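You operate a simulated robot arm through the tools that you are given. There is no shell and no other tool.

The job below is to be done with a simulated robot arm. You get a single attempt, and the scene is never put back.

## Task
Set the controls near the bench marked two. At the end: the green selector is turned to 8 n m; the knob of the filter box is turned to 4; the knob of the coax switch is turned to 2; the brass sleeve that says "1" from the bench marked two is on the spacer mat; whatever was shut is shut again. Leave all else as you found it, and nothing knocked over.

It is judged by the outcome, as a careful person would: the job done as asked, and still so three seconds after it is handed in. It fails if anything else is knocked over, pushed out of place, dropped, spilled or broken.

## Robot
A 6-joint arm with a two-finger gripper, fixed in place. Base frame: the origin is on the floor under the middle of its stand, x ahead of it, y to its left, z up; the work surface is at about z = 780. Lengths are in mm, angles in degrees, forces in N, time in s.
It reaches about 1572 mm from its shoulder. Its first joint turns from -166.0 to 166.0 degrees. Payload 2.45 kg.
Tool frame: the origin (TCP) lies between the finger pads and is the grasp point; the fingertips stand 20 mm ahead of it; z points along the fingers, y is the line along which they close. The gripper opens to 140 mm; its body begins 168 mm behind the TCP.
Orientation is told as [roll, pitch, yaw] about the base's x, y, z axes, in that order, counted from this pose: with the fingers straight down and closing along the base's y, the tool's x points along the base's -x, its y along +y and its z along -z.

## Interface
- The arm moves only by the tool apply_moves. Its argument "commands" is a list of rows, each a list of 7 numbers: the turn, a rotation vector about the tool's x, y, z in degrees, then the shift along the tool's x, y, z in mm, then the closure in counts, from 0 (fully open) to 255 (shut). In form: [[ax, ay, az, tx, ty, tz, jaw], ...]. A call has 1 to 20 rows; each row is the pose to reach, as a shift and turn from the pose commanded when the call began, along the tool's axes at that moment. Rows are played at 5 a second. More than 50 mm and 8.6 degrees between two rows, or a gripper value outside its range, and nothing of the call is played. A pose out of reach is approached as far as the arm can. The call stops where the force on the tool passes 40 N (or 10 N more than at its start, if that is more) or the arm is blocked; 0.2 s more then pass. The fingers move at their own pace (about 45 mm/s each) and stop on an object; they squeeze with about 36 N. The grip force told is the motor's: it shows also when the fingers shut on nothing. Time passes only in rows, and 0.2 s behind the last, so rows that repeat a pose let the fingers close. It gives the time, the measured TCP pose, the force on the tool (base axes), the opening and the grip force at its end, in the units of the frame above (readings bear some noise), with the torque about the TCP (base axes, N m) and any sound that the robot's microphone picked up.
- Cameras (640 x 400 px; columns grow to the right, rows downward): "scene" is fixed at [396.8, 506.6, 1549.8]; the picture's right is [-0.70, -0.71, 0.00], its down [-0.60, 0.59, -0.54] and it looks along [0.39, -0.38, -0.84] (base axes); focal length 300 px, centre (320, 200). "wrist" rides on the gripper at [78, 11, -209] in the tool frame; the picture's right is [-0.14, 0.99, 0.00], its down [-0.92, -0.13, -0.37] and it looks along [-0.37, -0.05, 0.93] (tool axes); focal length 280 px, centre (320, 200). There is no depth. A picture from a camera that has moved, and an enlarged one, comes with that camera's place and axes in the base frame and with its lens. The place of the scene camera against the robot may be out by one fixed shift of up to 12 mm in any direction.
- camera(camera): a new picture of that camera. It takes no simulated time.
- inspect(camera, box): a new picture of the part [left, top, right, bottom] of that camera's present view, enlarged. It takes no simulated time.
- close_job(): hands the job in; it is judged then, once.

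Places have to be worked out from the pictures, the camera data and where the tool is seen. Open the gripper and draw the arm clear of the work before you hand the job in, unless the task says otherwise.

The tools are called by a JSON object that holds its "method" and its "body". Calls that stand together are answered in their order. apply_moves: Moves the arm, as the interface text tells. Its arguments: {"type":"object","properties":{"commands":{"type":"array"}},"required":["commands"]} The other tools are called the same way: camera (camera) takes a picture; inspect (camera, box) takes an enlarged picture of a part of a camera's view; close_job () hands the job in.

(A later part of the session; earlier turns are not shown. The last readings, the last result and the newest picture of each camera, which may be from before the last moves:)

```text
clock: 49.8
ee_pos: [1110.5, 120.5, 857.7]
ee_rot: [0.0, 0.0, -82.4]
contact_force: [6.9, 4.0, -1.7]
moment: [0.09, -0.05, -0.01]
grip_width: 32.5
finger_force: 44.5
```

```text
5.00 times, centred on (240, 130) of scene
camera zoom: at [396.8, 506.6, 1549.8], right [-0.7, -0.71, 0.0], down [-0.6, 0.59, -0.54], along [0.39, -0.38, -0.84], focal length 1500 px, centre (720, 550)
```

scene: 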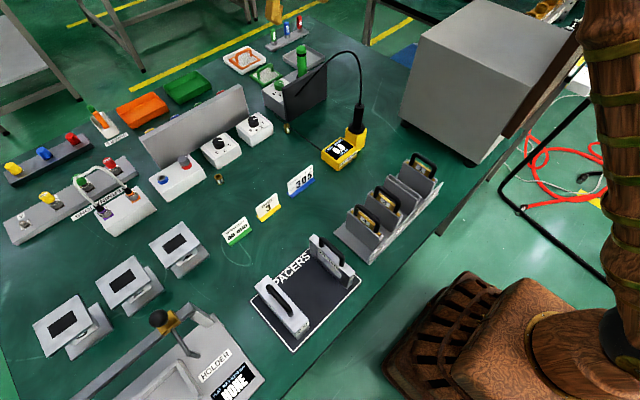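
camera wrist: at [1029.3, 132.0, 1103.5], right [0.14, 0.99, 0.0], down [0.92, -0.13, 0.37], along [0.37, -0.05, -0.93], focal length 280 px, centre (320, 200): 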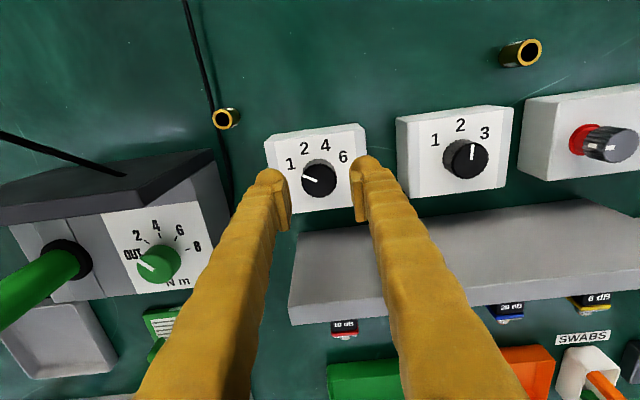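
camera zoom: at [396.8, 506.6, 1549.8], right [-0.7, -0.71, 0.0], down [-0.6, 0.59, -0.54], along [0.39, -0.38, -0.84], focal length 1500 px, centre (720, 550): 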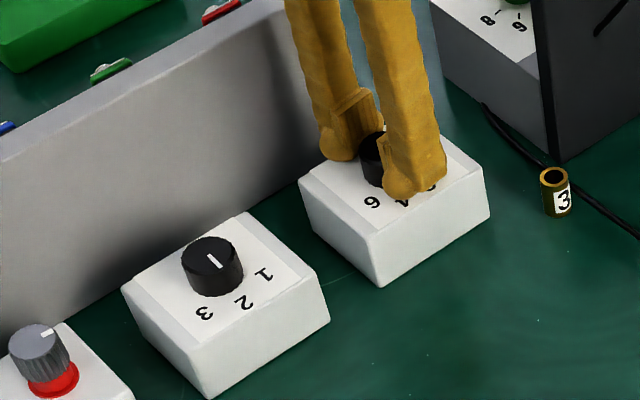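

The pointer now sits at ≈ +17.6° versus +20° for "4". I add 2.5° and then release, rise, and verify.

{"method": "apply_moves", "body": {"commands": [[0, 0, 2.5, 0, 0, 0, 198], [0, 0, 2.5, 0, 0, 0, 198], [0, 0, 2.5, 0, 0, 0, 188], [0, 0, 2.5, 0, 0, 0, 176], [0, 0, 2.5, 0, 0, 0, 164], [0, 0, 2.5, 0, 0, -25, 164], [0, 0, 2.5, 0, 0, -60, 150], [0, 0, -5, 0, 0, -100, 128], [0, 0, -13, 0, 0, -130, 128], [0, 0, -21, 0, 0, -130, 128], [0, 0, -29, 0, 0, -130, 128], [0, 0, -37, 0, 0, -130, 128], [0, 0, -45, 0, 0, -130, 128], [0, 0, -53, 0, 0, -130, 128], [0, 0, -61, 0, 0, -130, 128], [0, 0, -69, 0, 0, -130, 128], [0, 0, -77, 0, 0, -130, 128], [0, 0, -82.4, 0, 0, -130, 128]]}}

{"method": "inspect", "body": {"camera": "wrist", "box": [260, 110, 380, 185]}}

{"method": "camera", "body": {"camera": "wrist"}}

{"method": "inspect", "body": {"camera": "scene", "box": [180, 90, 300, 170]}}

```text
clock: 53.6
ee_pos: [1110.0, 120.1, 986.4]
ee_rot: [0.0, 0.0, 0.1]
contact_force: [0.6, -0.8, -0.5]
moment: [0.01, 0.02, 0.03]
grip_width: 69.6
finger_force: 0.0
```

```text
5.33 times, centred on (320, 148) of wrist
camera zoom: at [1031.0, 131.4, 1195.1], right [0.14, 0.99, 0.0], down [0.92, -0.13, 0.37], along [0.37, -0.05, -0.93], focal length 1495 px, centre (320, 480)
```

zoom: 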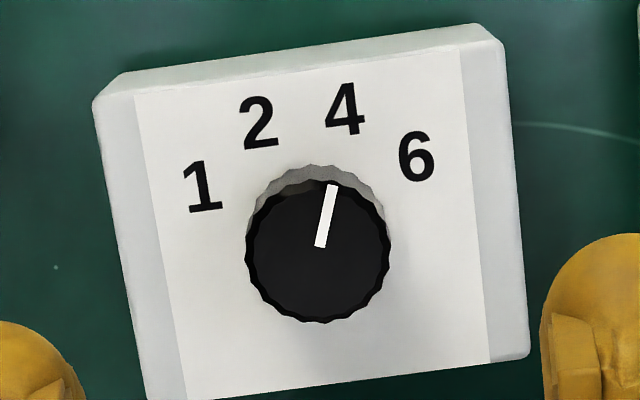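

```text
taken
camera wrist: at [1031.0, 131.4, 1195.1], right [0.14, 0.99, 0.0], down [0.92, -0.13, 0.37], along [0.37, -0.05, -0.93], focal length 280 px, centre (320, 200)
```

wrist: 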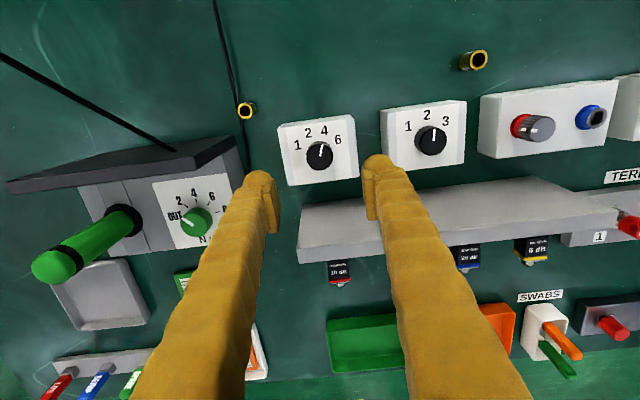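

```text
5.00 times, centred on (240, 130) of scene
camera zoom: at [396.8, 506.6, 1549.8], right [-0.7, -0.71, 0.0], down [-0.6, 0.59, -0.54], along [0.39, -0.38, -0.84], focal length 1500 px, centre (720, 550)
```

zoom: 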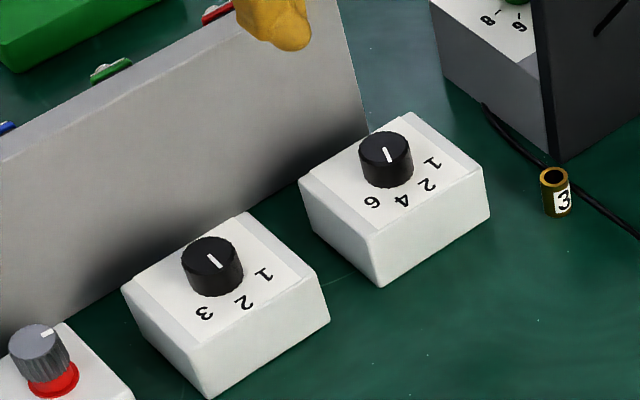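

Filter pointer is on 4 (19.8° vs 20°), and nothing else moved. Now I go up and over to the green selector.

{"method": "apply_moves", "body": {"commands": [[0, 0, 0, 0, 0, -45, 128], [0, 0, 0, 0, 0, -90, 128], [0, 0, 0, -15, -43, -90, 128], [0, 0, 0, -30, -86, -90, 128], [0, 0, 0, -45, -129, -90, 128], [0, 0, 0, -62, -172, -90, 128], [0, 0, 0, -62, -172, -60, 128], [0, 0, 0, -62, -172, -30, 128], [0, 0, 0, -62, -172, -30, 128]]}}

{"method": "camera", "body": {"camera": "wrist"}}

{"method": "inspect", "body": {"camera": "wrist", "box": [260, 110, 380, 185]}}

{"method": "inspect", "body": {"camera": "scene", "box": [240, 30, 360, 110]}}

```text
clock: 55.6
ee_pos: [1172.5, -53.2, 1017.2]
ee_rot: [0.0, 0.0, 0.1]
contact_force: [0.4, 0.5, -0.2]
moment: [-0.01, -0.02, 0.0]
grip_width: 69.9
finger_force: 0.0
```

```text
taken
camera wrist: at [1093.6, -41.8, 1225.7], right [0.14, 0.99, 0.0], down [0.92, -0.13, 0.37], along [0.37, -0.05, -0.93], focal length 280 px, centre (320, 200)
```

wrist: 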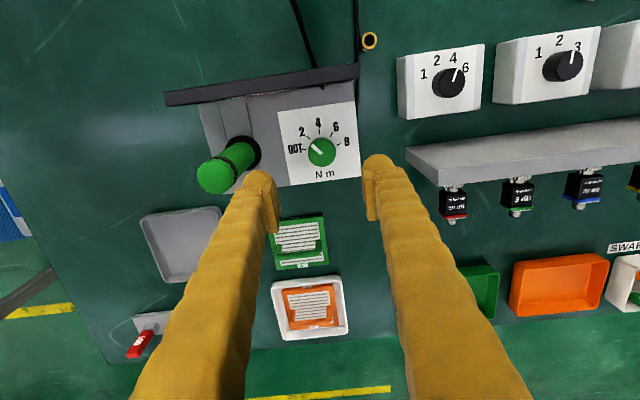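

```text
5.33 times, centred on (320, 148) of wrist
camera zoom: at [1093.6, -41.8, 1225.7], right [0.14, 0.99, 0.0], down [0.92, -0.13, 0.37], along [0.37, -0.05, -0.93], focal length 1495 px, centre (320, 480)
```

zoom: 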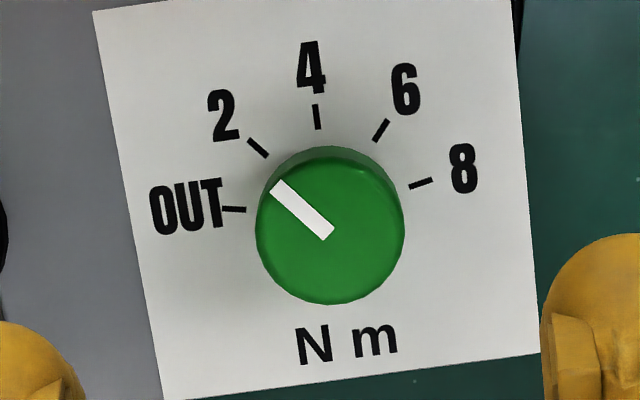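

```text
5.00 times, centred on (300, 70) of scene
camera zoom: at [396.8, 506.6, 1549.8], right [-0.7, -0.71, 0.0], down [-0.6, 0.59, -0.54], along [0.39, -0.38, -0.84], focal length 1500 px, centre (420, 850)
```

zoom: 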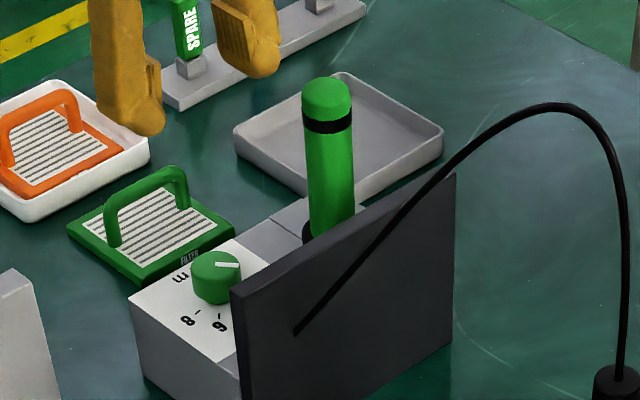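

The selector knob is ~2.4 mm toward +y of the axis, top z ≈ 866. I centre, pre-rotate to −60° so the 120° turn is symmetric, and lower to z≈905 with a 50 mm opening.

{"method": "apply_moves", "body": {"commands": [[0, 0, -8, 0, 2.4, 0, 140], [0, 0, -16, 0, 2.4, 0, 150], [0, 0, -24, 0, 2.4, 0, 164], [0, 0, -32, 0, 2.4, 0, 164], [0, 0, -40, 0, 2.4, 0, 164], [0, 0, -48, 0, 2.4, 0, 164], [0, 0, -56, 0, 2.4, 0, 164], [0, 0, -60, 0, 2.4, 0, 164], [0, 0, -60, 0, 2.4, 30, 164], [0, 0, -60, 0, 2.4, 60, 164], [0, 0, -60, 0, 2.4, 90, 164], [0, 0, -60, 0, 2.4, 112, 164], [0, 0, -60, 0, 2.4, 112, 164]]}}

{"method": "camera", "body": {"camera": "wrist"}}

{"method": "inspect", "body": {"camera": "wrist", "box": [250, 120, 390, 208]}}

{"method": "inspect", "body": {"camera": "scene", "box": [240, 30, 360, 110]}}

```text
clock: 58.4
ee_pos: [1170.2, -50.5, 904.6]
ee_rot: [0.0, 0.0, 60.0]
contact_force: [-0.5, 0.3, 0.1]
moment: [0.03, -0.01, 0.01]
grip_width: 50.0
finger_force: 0.0
```

```text
taken
camera wrist: at [1122.0, -112.6, 1114.4], right [-0.79, 0.61, 0.0], down [0.57, 0.73, 0.37], along [0.23, 0.29, -0.93], focal length 280 px, centre (320, 200)
```

wrist: 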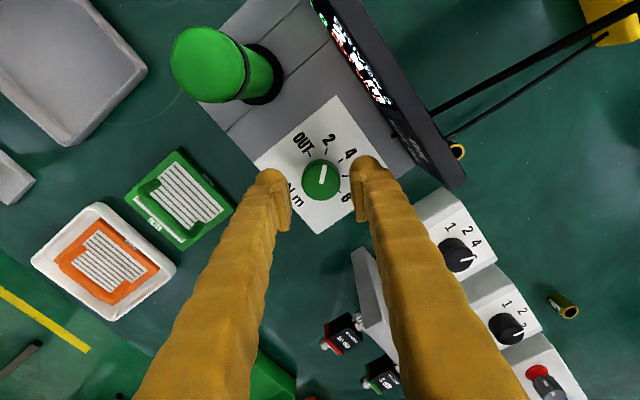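

```text
4.55 times, centred on (320, 164) of wrist
camera zoom: at [1122.0, -112.6, 1114.4], right [-0.79, 0.61, 0.0], down [0.57, 0.73, 0.37], along [0.23, 0.29, -0.93], focal length 1274 px, centre (320, 364)
```

zoom: 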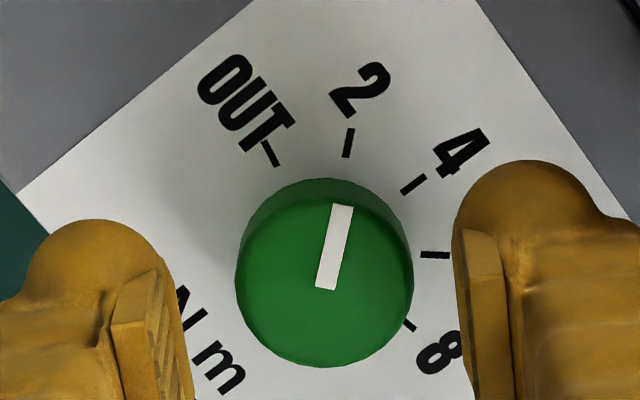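

```text
5.00 times, centred on (300, 70) of scene
camera zoom: at [396.8, 506.6, 1549.8], right [-0.7, -0.71, 0.0], down [-0.6, 0.59, -0.54], along [0.39, -0.38, -0.84], focal length 1500 px, centre (420, 850)
```

zoom: 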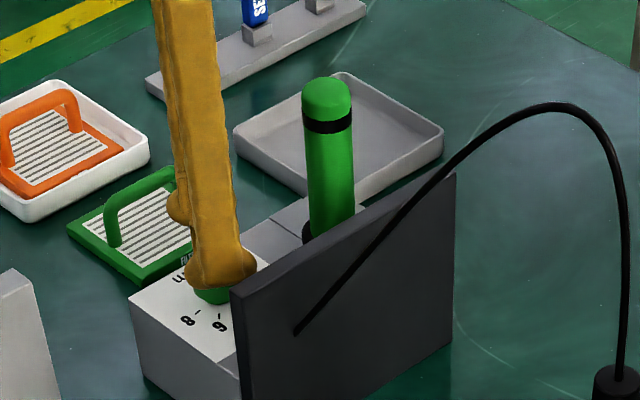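

The selector is essentially on-axis (knob ~0.7 mm to image right), top z ≈ 877. I trim, lower to z≈878 with 41 mm opening, and check; I also look at the black panel's display.

{"method": "apply_moves", "body": {"commands": [[0, 0, 0, 0.3, 0.7, 8, 164], [0, 0, 0, 0.3, 0.7, 16, 170], [0, 0, 0, 0.3, 0.7, 22, 176], [0, 0, 0, 0.3, 0.7, 26, 180], [0, 0, 0, 0.3, 0.7, 26, 180]]}}

{"method": "inspect", "body": {"camera": "wrist", "box": [250, 130, 390, 218]}}

{"method": "inspect", "body": {"camera": "wrist", "box": [300, 0, 480, 200]}}

{"method": "inspect", "body": {"camera": "scene", "box": [240, 30, 360, 110]}}

```text
clock: 59.6
ee_pos: [1171.9, -49.5, 879.4]
ee_rot: [0.0, -0.1, 60.1]
contact_force: [-0.4, -0.2, 0.1]
moment: [0.01, 0.0, -0.02]
grip_width: 41.1
finger_force: 0.1
```

```text
4.55 times, centred on (320, 174) of wrist
camera zoom: at [1121.8, -111.2, 1087.1], right [-0.79, 0.61, 0.0], down [0.57, 0.73, 0.37], along [0.23, 0.29, -0.93], focal length 1274 px, centre (320, 318)
```

zoom: 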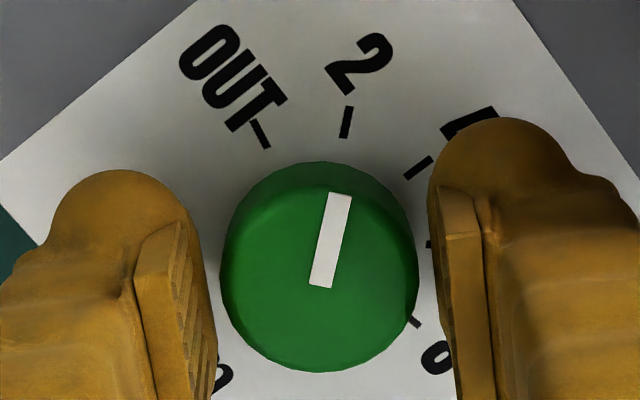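

```text
2.00 times, centred on (390, 100) of wrist
camera zoom: at [1121.8, -111.2, 1087.1], right [-0.79, 0.61, 0.0], down [0.57, 0.73, 0.37], along [0.23, 0.29, -0.93], focal length 561 px, centre (180, 400)
```

zoom: 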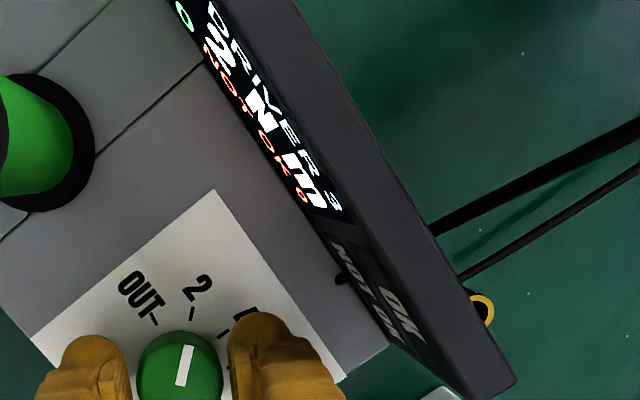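

```text
5.00 times, centred on (300, 70) of scene
camera zoom: at [396.8, 506.6, 1549.8], right [-0.7, -0.71, 0.0], down [-0.6, 0.59, -0.54], along [0.39, -0.38, -0.84], focal length 1500 px, centre (420, 850)
```

zoom: 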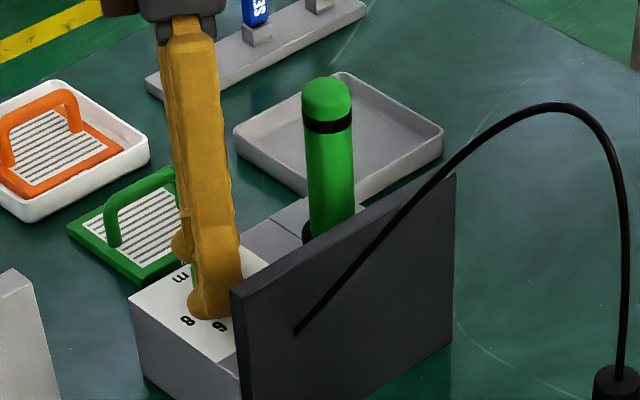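

The display reads "2 N m". Knob is centred (col 319). I close gently.

{"method": "apply_moves", "body": {"commands": [[0, 0, 0, 0, 0, 0, 186], [0, 0, 0, 0, 0, 0, 190], [0, 0, 0, 0, 0, 0, 192], [0, 0, 0, 0, 0, 0, 192], [0, 0, 0, 0, 0, 0, 192]]}}

```text
clock: 60.8
ee_pos: [1170.6, -49.6, 878.8]
ee_rot: [0.0, -0.1, 60.0]
contact_force: [-0.2, 0.5, -0.6]
moment: [0.03, 0.02, -0.05]
grip_width: 35.4
finger_force: 0.5
```

Little contact yet; I close slightly further.

{"method": "apply_moves", "body": {"commands": [[0, 0, 0, 0, 0, 0, 195], [0, 0, 0, 0, 0, 0, 197], [0, 0, 0, 0, 0, 0, 197]]}}

```text
clock: 61.6
ee_pos: [1171.4, -49.2, 878.2]
ee_rot: [-0.1, 0.0, 59.9]
contact_force: [0.1, 0.4, 0.5]
moment: [-0.02, -0.03, 0.0]
grip_width: 34.2
finger_force: 45.4
```

Gripped with zero lateral force. I turn +20° and check.

{"method": "apply_moves", "body": {"commands": [[0, 0, 5, 0, 0, 0, 197], [0, 0, 10, 0, 0, 0, 197], [0, 0, 15, 0, 0, 0, 197], [0, 0, 20, 0, 0, 0, 197], [0, 0, 20, 0, 0, 0, 197]]}}

{"method": "inspect", "body": {"camera": "wrist", "box": [250, 130, 390, 218]}}

{"method": "inspect", "body": {"camera": "scene", "box": [240, 30, 360, 110]}}

```text
clock: 62.8
ee_pos: [1169.8, -49.1, 877.9]
ee_rot: [-0.1, 0.0, 39.9]
contact_force: [-8.0, -9.1, -1.0]
moment: [-0.12, 0.13, 0.01]
grip_width: 34.3
finger_force: 44.6
```

```text
4.55 times, centred on (320, 174) of wrist
camera zoom: at [1103.8, -91.0, 1087.2], right [-0.53, 0.85, 0.0], down [0.79, 0.49, 0.37], along [0.31, 0.2, -0.93], focal length 1274 px, centre (320, 318)
```

zoom: 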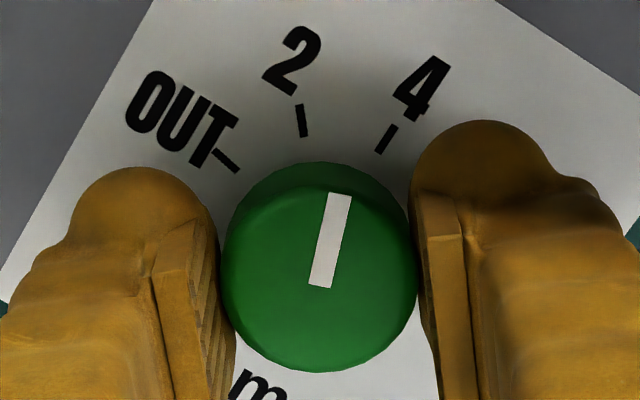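

```text
5.00 times, centred on (300, 70) of scene
camera zoom: at [396.8, 506.6, 1549.8], right [-0.7, -0.71, 0.0], down [-0.6, 0.59, -0.54], along [0.39, -0.38, -0.84], focal length 1500 px, centre (420, 850)
```

zoom: 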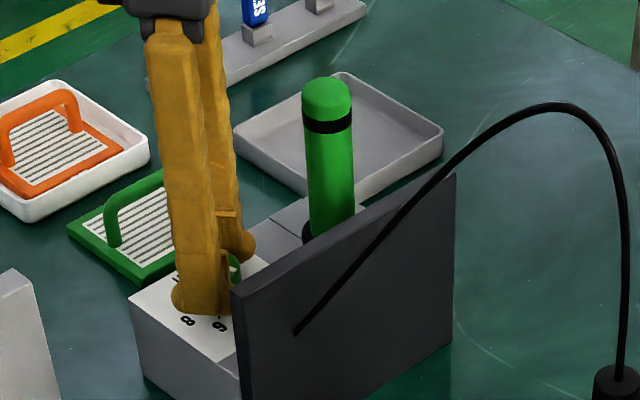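

It turned cleanly, with 12 N building up. I release, re-centre by the inferred offset (about −1.3, +0.8 mm), and check the view.

{"method": "apply_moves", "body": {"commands": [[0, 0, 0, 0, 0, 0, 188], [0, 0, 0, 0, 0, 0, 180], [0, 0, 0, 0, 0, 0, 180]]}}

{"method": "inspect", "body": {"camera": "wrist", "box": [250, 130, 390, 218]}}

```text
clock: 63.6
ee_pos: [1170.5, -48.0, 879.9]
ee_rot: [0.0, 0.0, 40.0]
contact_force: [-0.3, 0.4, -0.1]
moment: [0.0, -0.01, -0.01]
grip_width: 41.1
finger_force: 0.1
```

```text
4.55 times, centred on (320, 174) of wrist
camera zoom: at [1104.0, -90.5, 1087.3], right [-0.53, 0.85, 0.0], down [0.79, 0.49, 0.37], along [0.31, 0.2, -0.93], focal length 1274 px, centre (320, 318)
```

zoom: 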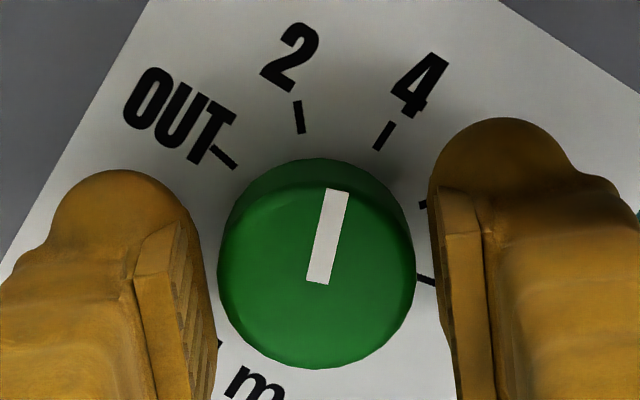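

Solving from both views, the arm's rotation axis lies ~1.75 mm left (−y′) of the finger mid‑plane. I shift to make the remaining offset purely along y′, regrip, and turn 50° with a compensating translation, which should keep forces low.

{"method": "apply_moves", "body": {"commands": [[0, 0, 0, 1.6, -0.64, 1, 180], [0, 0, 0, 1.6, -0.64, 1, 188], [0, 0, 0, 1.6, -0.64, 1, 194], [0, 0, 0, 1.6, -0.64, 1, 196], [0, 0, 0, 1.6, -0.64, 1, 196]]}}

{"method": "apply_moves", "body": {"commands": [[0, 0, 5, 0.151, 0.007, 0, 196], [0, 0, 10, 0.3, 0.026, 0, 196], [0, 0, 15, 0.448, 0.059, 0, 196], [0, 0, 20, 0.592, 0.104, 0, 196], [0, 0, 25, 0.731, 0.162, 0, 196]]}}

{"method": "inspect", "body": {"camera": "wrist", "box": [250, 130, 390, 218]}}

```text
clock: 64.8
ee_pos: [1170.3, -48.9, 877.7]
ee_rot: [0.1, 0.0, 40.0]
contact_force: [-3.1, 3.4, -1.1]
moment: [0.03, 0.05, 0.02]
grip_width: 34.4
finger_force: 45.3
```

```text
clock: 66.0
ee_pos: [1170.0, -49.1, 877.1]
ee_rot: [-0.1, -0.1, 14.8]
contact_force: [11.2, 10.1, -5.3]
moment: [0.13, -0.08, 0.01]
grip_width: 34.3
finger_force: 45.2
```

```text
4.55 times, centred on (320, 174) of wrist
camera zoom: at [1091.3, -59.6, 1086.0], right [-0.12, 0.99, 0.0], down [0.92, 0.11, 0.37], along [0.37, 0.05, -0.93], focal length 1274 px, centre (320, 318)
```

zoom: 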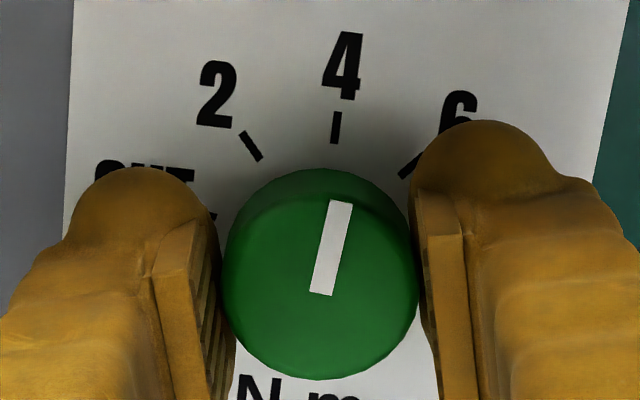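

The force shows the compensation was too much (tool is ~0.7 mm too far along +x′). I back that off while gripped and continue another 25° without compensation.

{"method": "apply_moves", "body": {"commands": [[0, 0, 0, -0.35, 0, 0, 196], [0, 0, 0, -0.7, 0, 0, 196], [0, 0, 0, -0.7, 0, 0, 196]]}}

{"method": "apply_moves", "body": {"commands": [[0, 0, 5, 0, 0, 0, 196], [0, 0, 10, 0, 0, 0, 196], [0, 0, 15, 0, 0, 0, 196], [0, 0, 20, 0, 0, 0, 196], [0, 0, 25, 0, 0, 0, 196]]}}

{"method": "inspect", "body": {"camera": "wrist", "box": [250, 130, 390, 218]}}

```text
clock: 66.8
ee_pos: [1169.9, -49.8, 877.7]
ee_rot: [0.0, 0.1, 15.0]
contact_force: [-2.7, 15.9, 0.5]
moment: [0.09, 0.16, 0.03]
grip_width: 34.4
finger_force: 44.8
```

```text
clock: 68.0
ee_pos: [1171.1, -48.8, 877.2]
ee_rot: [0.0, 0.1, -10.0]
contact_force: [-1.0, 16.0, 1.0]
moment: [0.17, 0.0, 0.0]
grip_width: 34.3
finger_force: 44.9
```

```text
4.55 times, centred on (320, 174) of wrist
camera zoom: at [1094.6, -25.6, 1086.0], right [0.31, 0.95, 0.0], down [0.88, -0.29, 0.37], along [0.35, -0.11, -0.93], focal length 1274 px, centre (320, 318)
```

zoom: 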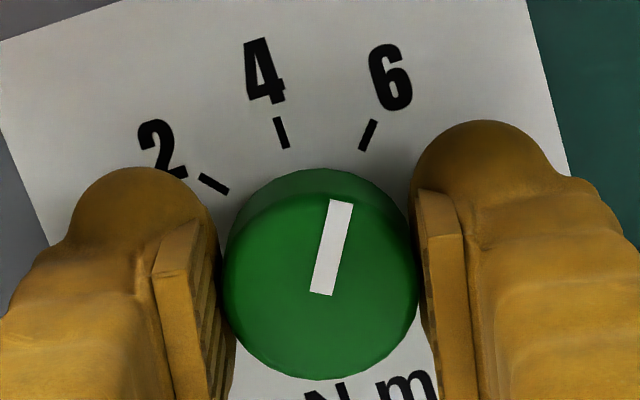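

Selector is turning well (now between 4 and 6); residual force is +16 N in y, so I ease the tool +0.6 mm in y and continue 25°.

{"method": "apply_moves", "body": {"commands": [[0, 0, 0, 0.1, 0.35, 0, 196], [0, 0, 0, 0.1, 0.7, 0, 196], [0, 0, 0, 0.1, 0.7, 0, 196]]}}

{"method": "apply_moves", "body": {"commands": [[0, 0, 5, 0, 0, 0, 196], [0, 0, 10, 0, 0, 0, 196], [0, 0, 15, 0, 0, 0, 196], [0, 0, 20, 0, 0, 0, 196], [0, 0, 25, 0, 0, 0, 196]]}}

{"method": "inspect", "body": {"camera": "wrist", "box": [250, 130, 390, 218]}}

```text
clock: 68.8
ee_pos: [1170.3, -49.1, 876.7]
ee_rot: [0.0, -0.1, -9.9]
contact_force: [2.0, 10.3, 1.5]
moment: [0.07, -0.05, 0.02]
grip_width: 34.4
finger_force: 45.1
```

```text
clock: 70.0
ee_pos: [1170.1, -50.8, 877.4]
ee_rot: [0.0, 0.0, -35.2]
contact_force: [2.5, -0.8, 1.7]
moment: [-0.08, -0.07, 0.03]
grip_width: 34.5
finger_force: 45.3
```

```text
4.55 times, centred on (320, 174) of wrist
camera zoom: at [1112.1, 3.9, 1086.1], right [0.68, 0.73, 0.0], down [0.68, -0.63, 0.37], along [0.27, -0.25, -0.93], focal length 1274 px, centre (320, 318)
```

zoom: 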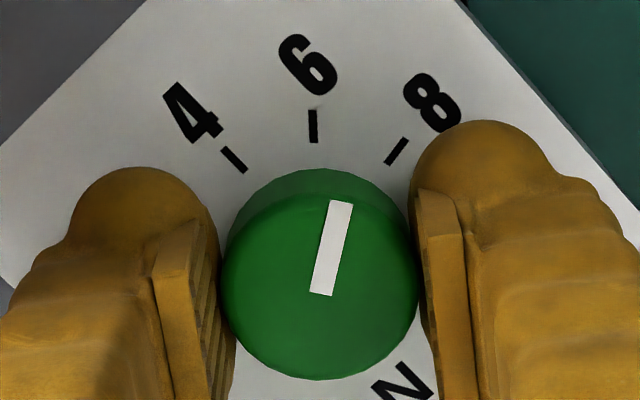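

Force is near zero; pointer at ≈ +54°. I turn a further 26° toward the 8 mark at +80°.

{"method": "apply_moves", "body": {"commands": [[0, 0, 5, 0, 0, 0, 196], [0, 0, 10, 0, 0, 0, 196], [0, 0, 15, 0, 0, 0, 196], [0, 0, 20, 0, 0, 0, 196], [0, 0, 26, 0, 0, 0, 196], [0, 0, 26, 0, 0, 0, 196]]}}

{"method": "inspect", "body": {"camera": "wrist", "box": [250, 130, 390, 218]}}

{"method": "inspect", "body": {"camera": "scene", "box": [240, 30, 360, 110]}}

```text
clock: 71.4
ee_pos: [1170.5, -49.8, 877.5]
ee_rot: [0.0, 0.0, -61.0]
contact_force: [-2.7, -12.1, 3.6]
moment: [-0.14, 0.06, 0.0]
grip_width: 34.1
finger_force: 44.8
```

```text
4.55 times, centred on (320, 174) of wrist
camera zoom: at [1141.4, 23.8, 1086.0], right [0.93, 0.36, 0.0], down [0.33, -0.87, 0.37], along [0.13, -0.34, -0.93], focal length 1274 px, centre (320, 318)
```

zoom: 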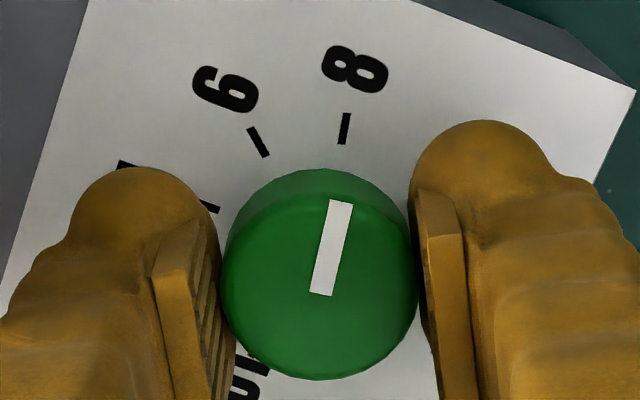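

```text
5.00 times, centred on (300, 70) of scene
camera zoom: at [396.8, 506.6, 1549.8], right [-0.7, -0.71, 0.0], down [-0.6, 0.59, -0.54], along [0.39, -0.38, -0.84], focal length 1500 px, centre (420, 850)
```

zoom: 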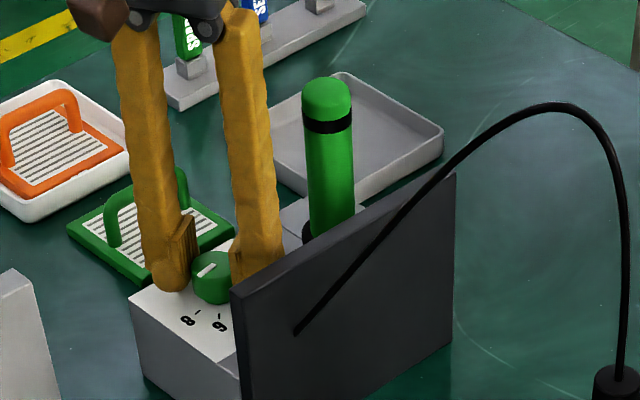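

The pointer lines up with the 8 tick. I release, rise straight up, rotate back and verify.

{"method": "apply_moves", "body": {"commands": [[0, 0, 0, 0, 0, 0, 188], [0, 0, 0, 0, 0, 0, 176], [0, 0, 0, 0, 0, 0, 164], [0, 0, 0, 0, 0, -25, 164], [0, 0, 0, 0, 0, -60, 150], [0, 0, 0, 0, 0, -100, 128], [0, 0, -8, 0, 0, -140, 128], [0, 0, -16, 0, 0, -140, 128], [0, 0, -24, 0, 0, -140, 128], [0, 0, -32, 0, 0, -140, 128], [0, 0, -40, 0, 0, -140, 128], [0, 0, -48, 0, 0, -140, 128], [0, 0, -56, 0, 0, -140, 128], [0, 0, -61, 0, 0, -140, 128]]}}

{"method": "camera", "body": {"camera": "wrist"}}

{"method": "inspect", "body": {"camera": "wrist", "box": [260, 110, 380, 185]}}

{"method": "camera", "body": {"camera": "scene"}}

```text
clock: 74.4
ee_pos: [1169.6, -50.2, 1017.2]
ee_rot: [-0.1, 0.0, 0.1]
contact_force: [0.5, 0.2, -0.3]
moment: [-0.02, -0.01, 0.04]
grip_width: 69.5
finger_force: 0.0
```

```text
taken
camera wrist: at [1090.6, -38.8, 1226.0], right [0.14, 0.99, 0.0], down [0.92, -0.13, 0.37], along [0.37, -0.05, -0.93], focal length 280 px, centre (320, 200)
```

wrist: 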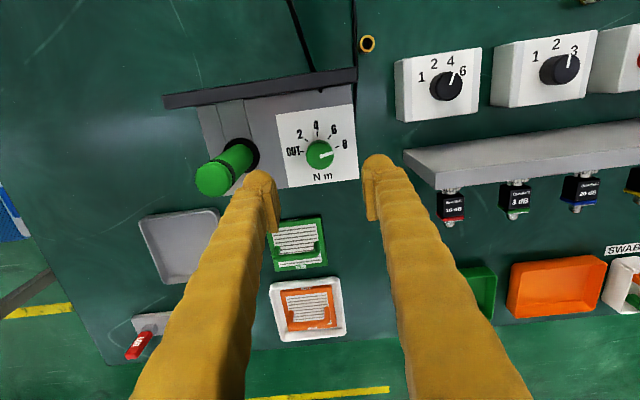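

```text
5.33 times, centred on (320, 148) of wrist
camera zoom: at [1090.6, -38.8, 1226.0], right [0.14, 0.99, 0.0], down [0.92, -0.13, 0.37], along [0.37, -0.05, -0.93], focal length 1495 px, centre (320, 480)
```

zoom: 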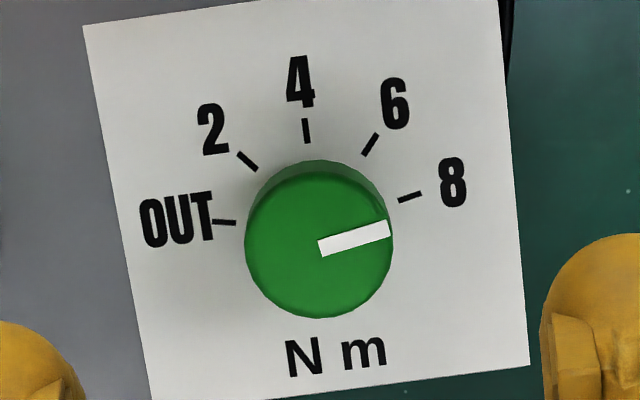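

```text
taken
```

scene: 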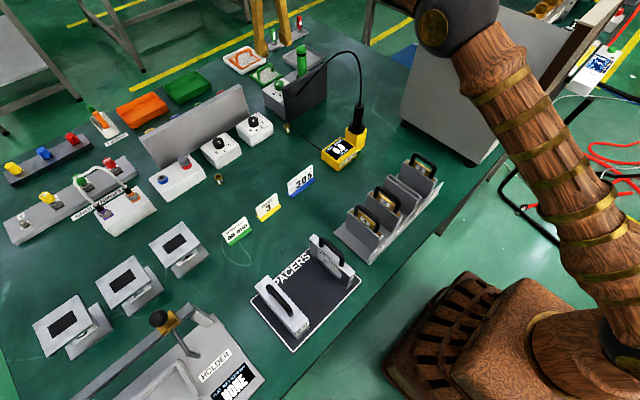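

Selector pointer is on 8 (≈82° vs 80°). Next the brass sleeve "1" at about (1022,328): I move over it at a safe height.

{"method": "apply_moves", "body": {"commands": [[0, 0, 0, 0, 0, -40, 110], [0, 0, 0, 10, 45, -40, 90], [0, 0, 0, 25, 90, -40, 70], [0, 0, 0, 42, 135, -40, 60], [0, 0, 0, 60, 180, -40, 60], [0, 0, 0, 78, 225, -40, 60], [0, 0, 0, 97, 270, -40, 60], [0, 0, 0, 116, 315, -40, 60], [0, 0, 0, 135, 350, -20, 60], [0, 0, 0, 150, 378, 10, 60], [0, 0, 0, 150, 378, 40, 60], [0, 0, 0, 150, 378, 40, 60]]}}

{"method": "camera", "body": {"camera": "wrist"}}

{"method": "inspect", "body": {"camera": "wrist", "box": [260, 90, 380, 165]}}

{"method": "inspect", "body": {"camera": "scene", "box": [180, 150, 260, 210]}}

```text
clock: 77.0
ee_pos: [1020.7, 329.3, 976.4]
ee_rot: [-0.1, -0.1, 0.1]
contact_force: [0.7, 0.3, 0.6]
moment: [-0.01, 0.02, 0.04]
grip_width: 107.4
finger_force: 0.1
```

```text
taken
camera wrist: at [941.3, 340.1, 1184.9], right [0.14, 0.99, 0.0], down [0.92, -0.13, 0.37], along [0.37, -0.05, -0.93], focal length 280 px, centre (320, 200)
```

wrist: 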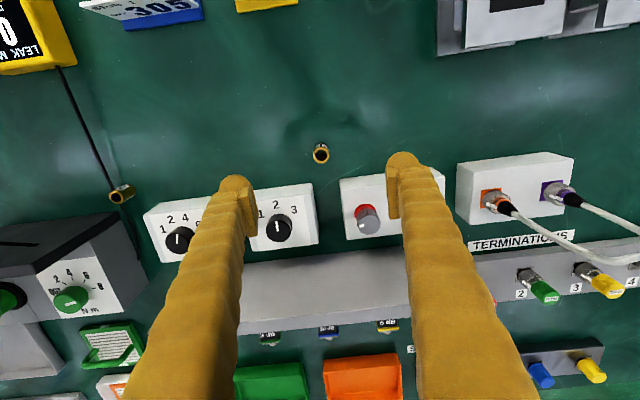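

```text
5.33 times, centred on (320, 128) of wrist
camera zoom: at [941.3, 340.1, 1184.9], right [0.14, 0.99, 0.0], down [0.92, -0.13, 0.37], along [0.37, -0.05, -0.93], focal length 1495 px, centre (320, 587)
```

zoom: 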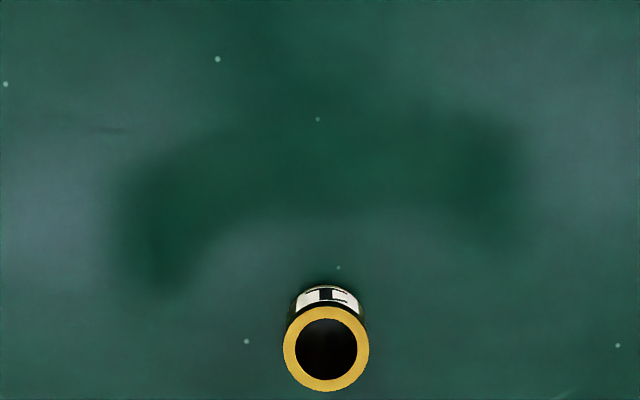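

```text
6.67 times, centred on (220, 180) of scene
camera zoom: at [396.8, 506.6, 1549.8], right [-0.7, -0.71, 0.0], down [-0.6, 0.59, -0.54], along [0.39, -0.38, -0.84], focal length 2000 px, centre (987, 333)
```

zoom: 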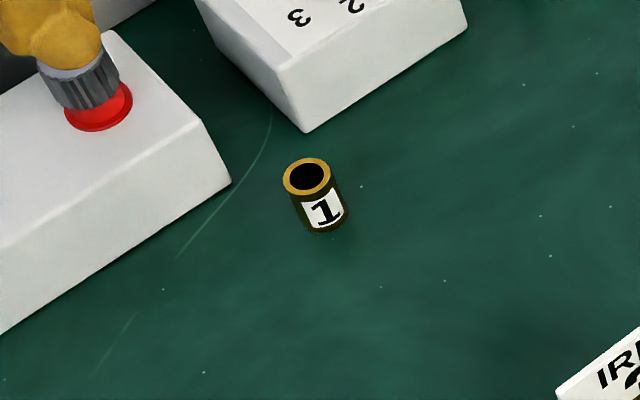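

The sleeve (≈Ø22, 30 mm tall) is at about (1027.5,329.7). I shift over it and lower to z≈868 to confirm alignment.

{"method": "apply_moves", "body": {"commands": [[0, 0, 0, -7, 0.5, 0, 100], [0, 0, 0, -7, 0.5, 40, 130], [0, 0, 0, -7, 0.5, 80, 146], [0, 0, 0, -7, 0.5, 108, 146], [0, 0, 0, -7, 0.5, 108, 146]]}}

{"method": "camera", "body": {"camera": "wrist"}}

{"method": "inspect", "body": {"camera": "wrist", "box": [250, 110, 390, 198]}}

{"method": "inspect", "body": {"camera": "scene", "box": [180, 130, 260, 210]}}

```text
clock: 78.2
ee_pos: [1026.3, 329.3, 871.0]
ee_rot: [0.0, -0.1, 0.1]
contact_force: [0.2, 0.2, 0.0]
moment: [-0.03, 0.02, 0.02]
grip_width: 59.7
finger_force: 0.0
```

```text
taken
camera wrist: at [947.9, 340.1, 1078.4], right [0.14, 0.99, 0.0], down [0.92, -0.13, 0.37], along [0.37, -0.05, -0.93], focal length 280 px, centre (320, 200)
```

wrist: 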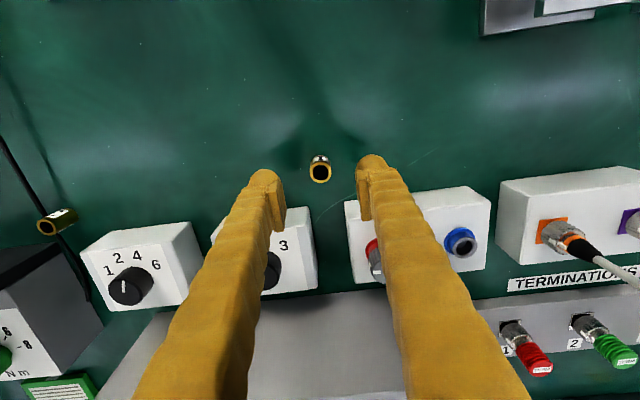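

```text
4.55 times, centred on (320, 154) of wrist
camera zoom: at [947.9, 340.1, 1078.4], right [0.14, 0.99, 0.0], down [0.92, -0.13, 0.37], along [0.37, -0.05, -0.93], focal length 1274 px, centre (320, 409)
```

zoom: 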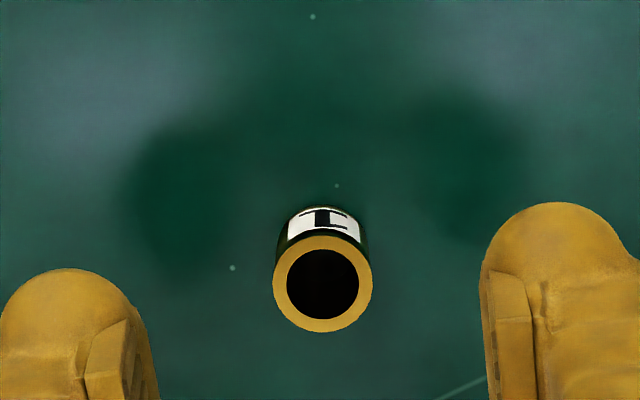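

```text
5.00 times, centred on (220, 170) of scene
camera zoom: at [396.8, 506.6, 1549.8], right [-0.7, -0.71, 0.0], down [-0.6, 0.59, -0.54], along [0.39, -0.38, -0.84], focal length 1500 px, centre (820, 350)
```

zoom: 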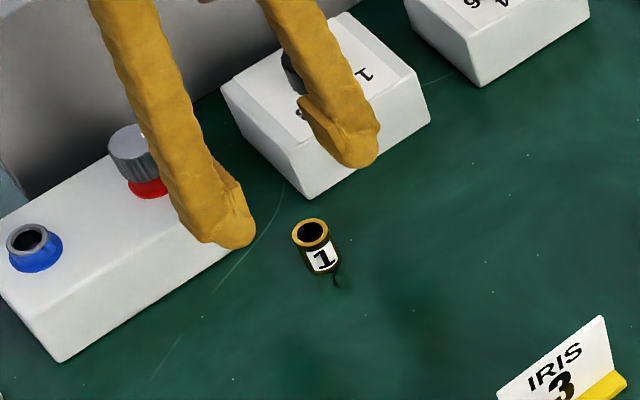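

The sleeve is centred between the fingers (within ~0.7 mm). I lower to z≈806 (tips just above the table), then close.

{"method": "apply_moves", "body": {"commands": [[0, 0, 0, -0.5, 0.3, 20, 155], [0, 0, 0, -0.5, 0.3, 40, 164], [0, 0, 0, -0.5, 0.3, 55, 164], [0, 0, 0, -0.5, 0.3, 64, 164], [0, 0, 0, -0.5, 0.3, 64, 164]]}}

{"method": "inspect", "body": {"camera": "wrist", "box": [250, 130, 390, 218]}}

{"method": "inspect", "body": {"camera": "scene", "box": [180, 130, 260, 210]}}

```text
clock: 79.4
ee_pos: [1026.7, 329.1, 805.0]
ee_rot: [0.1, 0.0, 0.0]
contact_force: [0.0, -0.3, -0.4]
moment: [0.03, 0.03, 0.01]
grip_width: 50.1
finger_force: 0.1
```

```text
4.55 times, centred on (320, 174) of wrist
camera zoom: at [949.0, 340.8, 1013.5], right [0.14, 0.99, 0.0], down [0.92, -0.13, 0.37], along [0.37, -0.05, -0.93], focal length 1274 px, centre (320, 318)
```

zoom: 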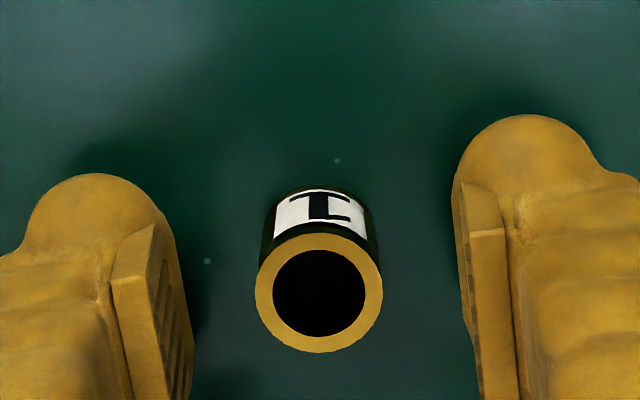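

```text
5.00 times, centred on (220, 170) of scene
camera zoom: at [396.8, 506.6, 1549.8], right [-0.7, -0.71, 0.0], down [-0.6, 0.59, -0.54], along [0.39, -0.38, -0.84], focal length 1500 px, centre (820, 350)
```

zoom: 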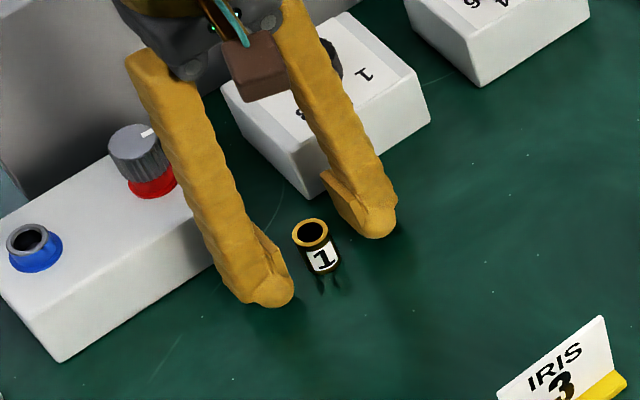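

Well centred. I close on the sleeve.

{"method": "apply_moves", "body": {"commands": [[0, 0, 0, 0, 0, 0, 190], [0, 0, 0, 0, 0, 0, 205], [0, 0, 0, 0, 0, 0, 215], [0, 0, 0, 0, 0, 0, 225], [0, 0, 0, 0, 0, 0, 225], [0, 0, 0, 0, 0, 0, 225]]}}

{"method": "inspect", "body": {"camera": "wrist", "box": [250, 130, 390, 218]}}

```text
clock: 80.8
ee_pos: [1026.5, 330.9, 805.1]
ee_rot: [0.1, -0.1, 0.0]
contact_force: [0.2, -0.5, 0.7]
moment: [-0.01, -0.02, -0.01]
grip_width: 20.0
finger_force: 35.6
```

```text
4.55 times, centred on (320, 174) of wrist
camera zoom: at [949.0, 340.8, 1013.6], right [0.14, 0.99, 0.0], down [0.92, -0.13, 0.37], along [0.37, -0.05, -0.93], focal length 1274 px, centre (320, 318)
```

zoom: 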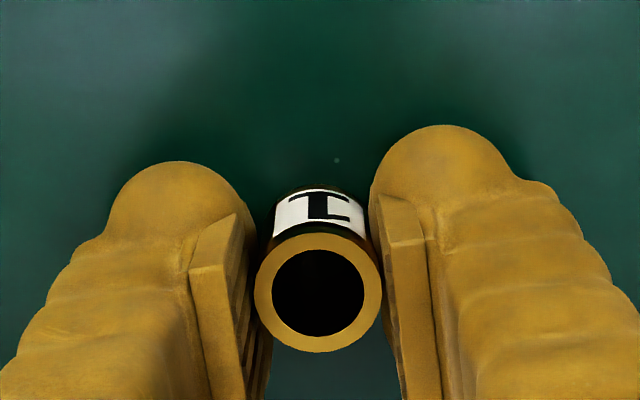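

Gripped (20 mm, 36 N). I lift it straight up and carry it over the tent cards toward the spacer mat (roughly x 495–661, y 252–498).

{"method": "apply_moves", "body": {"commands": [[0, 0, 0, 0, 0, -10, 225], [0, 0, 0, 0, 0, -40, 225], [0, 0, 0, 0, 0, -80, 225], [0, 0, 0, 0, 0, -120, 225], [0, 0, 0, 0, 0, -160, 225], [0, 0, 0, 0, 0, -195, 225], [0, 0, 0, 40, 4, -195, 225], [0, 0, 0, 80, 8, -195, 225], [0, 0, 0, 120, 12, -195, 225], [0, 0, 0, 160, 16, -195, 225], [0, 0, 0, 200, 20, -195, 225], [0, 0, 0, 240, 24, -195, 225], [0, 0, 0, 280, 28, -195, 225], [0, 0, 0, 320, 32, -195, 225], [0, 0, 0, 360, 36, -195, 225], [0, 0, 0, 400, 40, -195, 225], [0, 0, 0, 440, 44, -195, 225]]}}

{"method": "camera", "body": {"camera": "wrist"}}

{"method": "camera", "body": {"camera": "scene"}}

```text
clock: 84.4
ee_pos: [587.4, 374.3, 1000.2]
ee_rot: [0.0, 0.0, 0.0]
contact_force: [-0.1, 0.0, -0.8]
moment: [0.01, 0.02, 0.02]
grip_width: 20.2
finger_force: 36.1
```

```text
taken
camera wrist: at [508.1, 384.1, 1209.5], right [0.14, 0.99, 0.0], down [0.92, -0.13, 0.37], along [0.37, -0.05, -0.93], focal length 280 px, centre (320, 200)
```

wrist: 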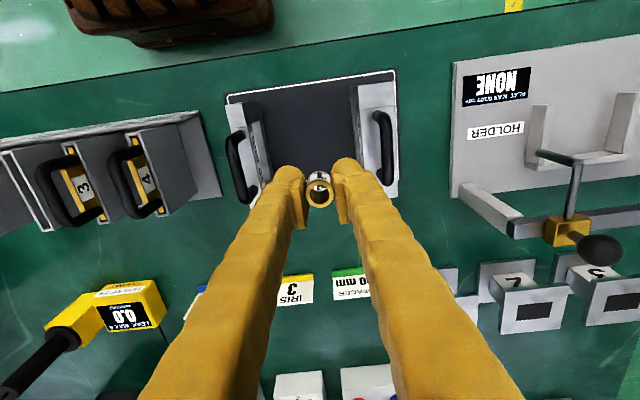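

```text
taken
```

scene: 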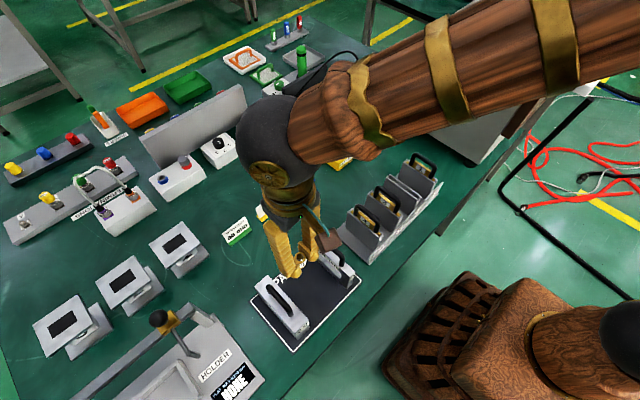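

The free strip of mat between the two spacers spans y≈300–436, x≈503–660. I rotate the gripper 90° so the fingers open along x (clear of the spacers) and centre at about (583,368).

{"method": "apply_moves", "body": {"commands": [[0, 0, 8, 1, -1, 0, 225], [0, 0, 16, 2, -2, 0, 225], [0, 0, 24, 3, -3, 0, 225], [0, 0, 32, 4, -4, 0, 225], [0, 0, 40, 4, -5, 0, 225], [0, 0, 48, 4, -6, 0, 225], [0, 0, 56, 4, -6, 0, 225], [0, 0, 64, 4, -6, 0, 225], [0, 0, 72, 4, -6, 0, 225], [0, 0, 80, 4, -6, 0, 225], [0, 0, 88, 4, -6, 0, 225], [0, 0, 90, 4, -6, 0, 225]]}}

{"method": "camera", "body": {"camera": "wrist"}}

{"method": "inspect", "body": {"camera": "scene", "box": [230, 180, 380, 360]}}

```text
clock: 87.0
ee_pos: [582.7, 367.1, 1001.0]
ee_rot: [0.0, -0.1, -90.2]
contact_force: [0.0, -0.8, -0.6]
moment: [-0.01, 0.01, -0.05]
grip_width: 20.2
finger_force: 36.7
```

```text
taken
camera wrist: at [594.1, 445.6, 1209.0], right [0.99, -0.14, 0.0], down [-0.13, -0.92, 0.37], along [-0.05, -0.36, -0.93], focal length 280 px, centre (320, 200)
```

wrist: 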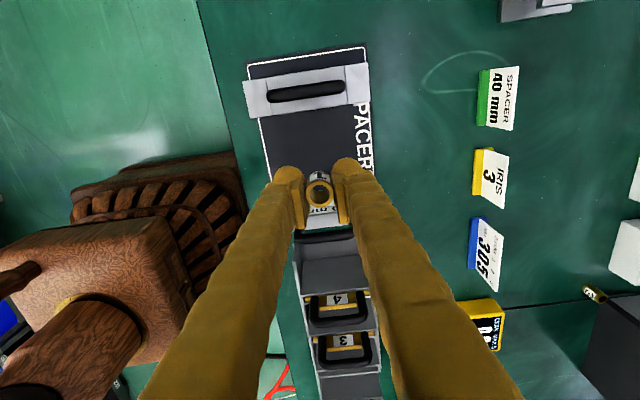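

```text
2.22 times, centred on (305, 270) of scene
camera zoom: at [396.8, 506.6, 1549.8], right [-0.7, -0.71, 0.0], down [-0.6, 0.59, -0.54], along [0.39, -0.38, -0.84], focal length 667 px, centre (353, 44)
```

zoom: 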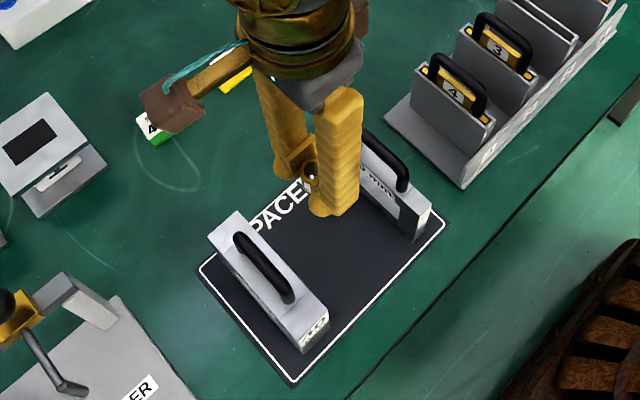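

The tool axis lands on open mat (row ~143 in view) between the spacers. I lower to z≈860 and look again.

{"method": "apply_moves", "body": {"commands": [[0, 0, 0, 0, 0, 35, 225], [0, 0, 0, 0, 0, 70, 225], [0, 0, 0, 0, 0, 105, 225], [0, 0, 0, 0, 0, 135, 225], [0, 0, 0, 0, 0, 141, 225]]}}

{"method": "camera", "body": {"camera": "wrist"}}

{"method": "inspect", "body": {"camera": "scene", "box": [230, 180, 380, 360]}}

```text
clock: 88.2
ee_pos: [584.4, 364.7, 858.3]
ee_rot: [0.1, 0.0, -90.0]
contact_force: [0.3, 0.2, 0.0]
moment: [0.0, 0.0, -0.05]
grip_width: 20.2
finger_force: 35.4
```

```text
taken
camera wrist: at [594.2, 443.8, 1067.6], right [0.99, -0.14, 0.0], down [-0.13, -0.92, 0.37], along [-0.05, -0.36, -0.93], focal length 280 px, centre (320, 200)
```

wrist: 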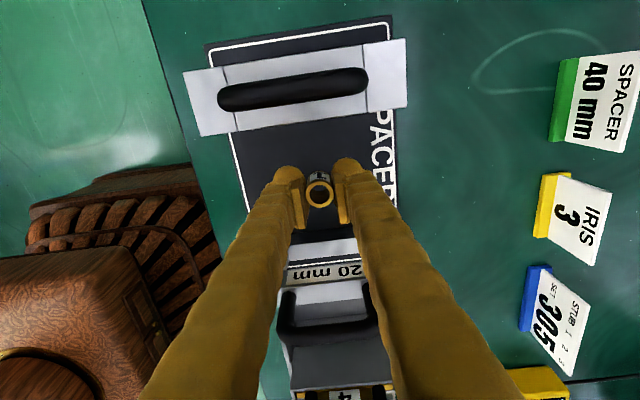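

```text
2.22 times, centred on (305, 270) of scene
camera zoom: at [396.8, 506.6, 1549.8], right [-0.7, -0.71, 0.0], down [-0.6, 0.59, -0.54], along [0.39, -0.38, -0.84], focal length 667 px, centre (353, 44)
```

zoom: 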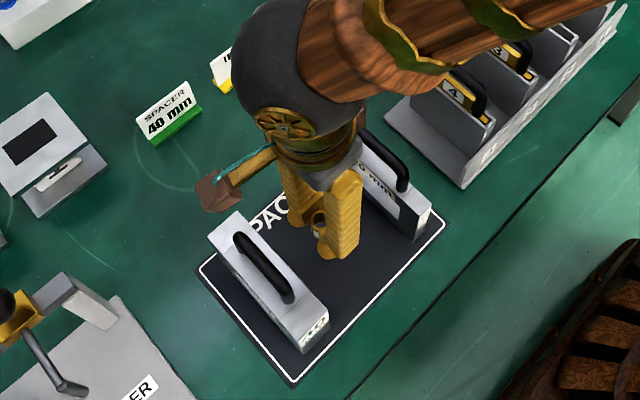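

Clear on all sides. I lower to z≈814, then in 1 mm steps feeling for the mat.

{"method": "apply_moves", "body": {"commands": [[0, 0, 0, 0, 0, 20, 225], [0, 0, 0, 0, 0, 36, 225], [0, 0, 0, 0, 0, 44, 225], [0, 0, 0, 0, 0, 44, 225]]}}

{"method": "camera", "body": {"camera": "wrist"}}

{"method": "inspect", "body": {"camera": "scene", "box": [250, 220, 350, 320]}}

```text
clock: 89.2
ee_pos: [584.5, 367.6, 814.8]
ee_rot: [0.0, 0.0, -90.0]
contact_force: [0.9, 0.6, -0.7]
moment: [-0.01, 0.03, 0.01]
grip_width: 20.3
finger_force: 35.9
```

```text
taken
camera wrist: at [593.6, 445.4, 1023.9], right [0.99, -0.14, 0.0], down [-0.13, -0.92, 0.37], along [-0.05, -0.37, -0.93], focal length 280 px, centre (320, 200)
```

wrist: 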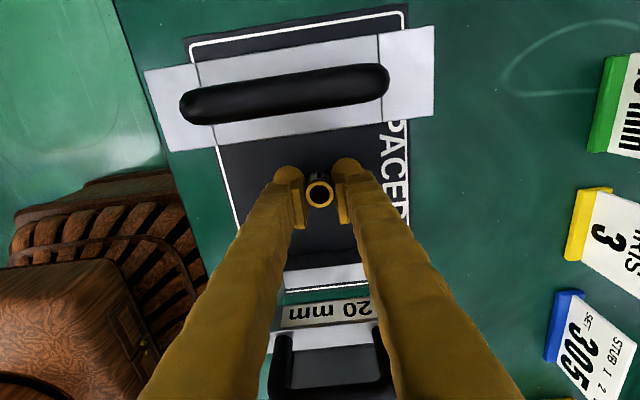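

```text
4.00 times, centred on (300, 270) of scene
camera zoom: at [396.8, 506.6, 1549.8], right [-0.7, -0.71, 0.0], down [-0.6, 0.59, -0.54], along [0.39, -0.38, -0.84], focal length 1200 px, centre (400, -80)
```

zoom: 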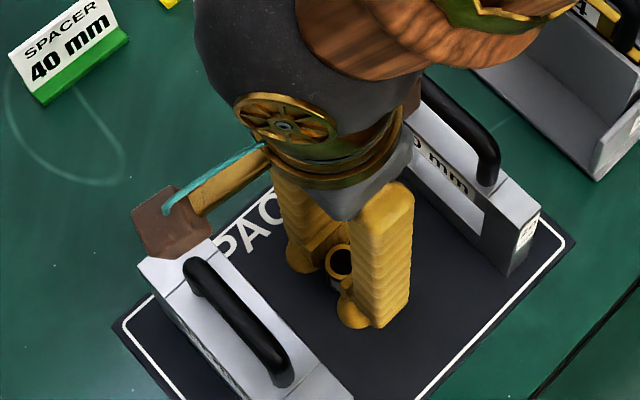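

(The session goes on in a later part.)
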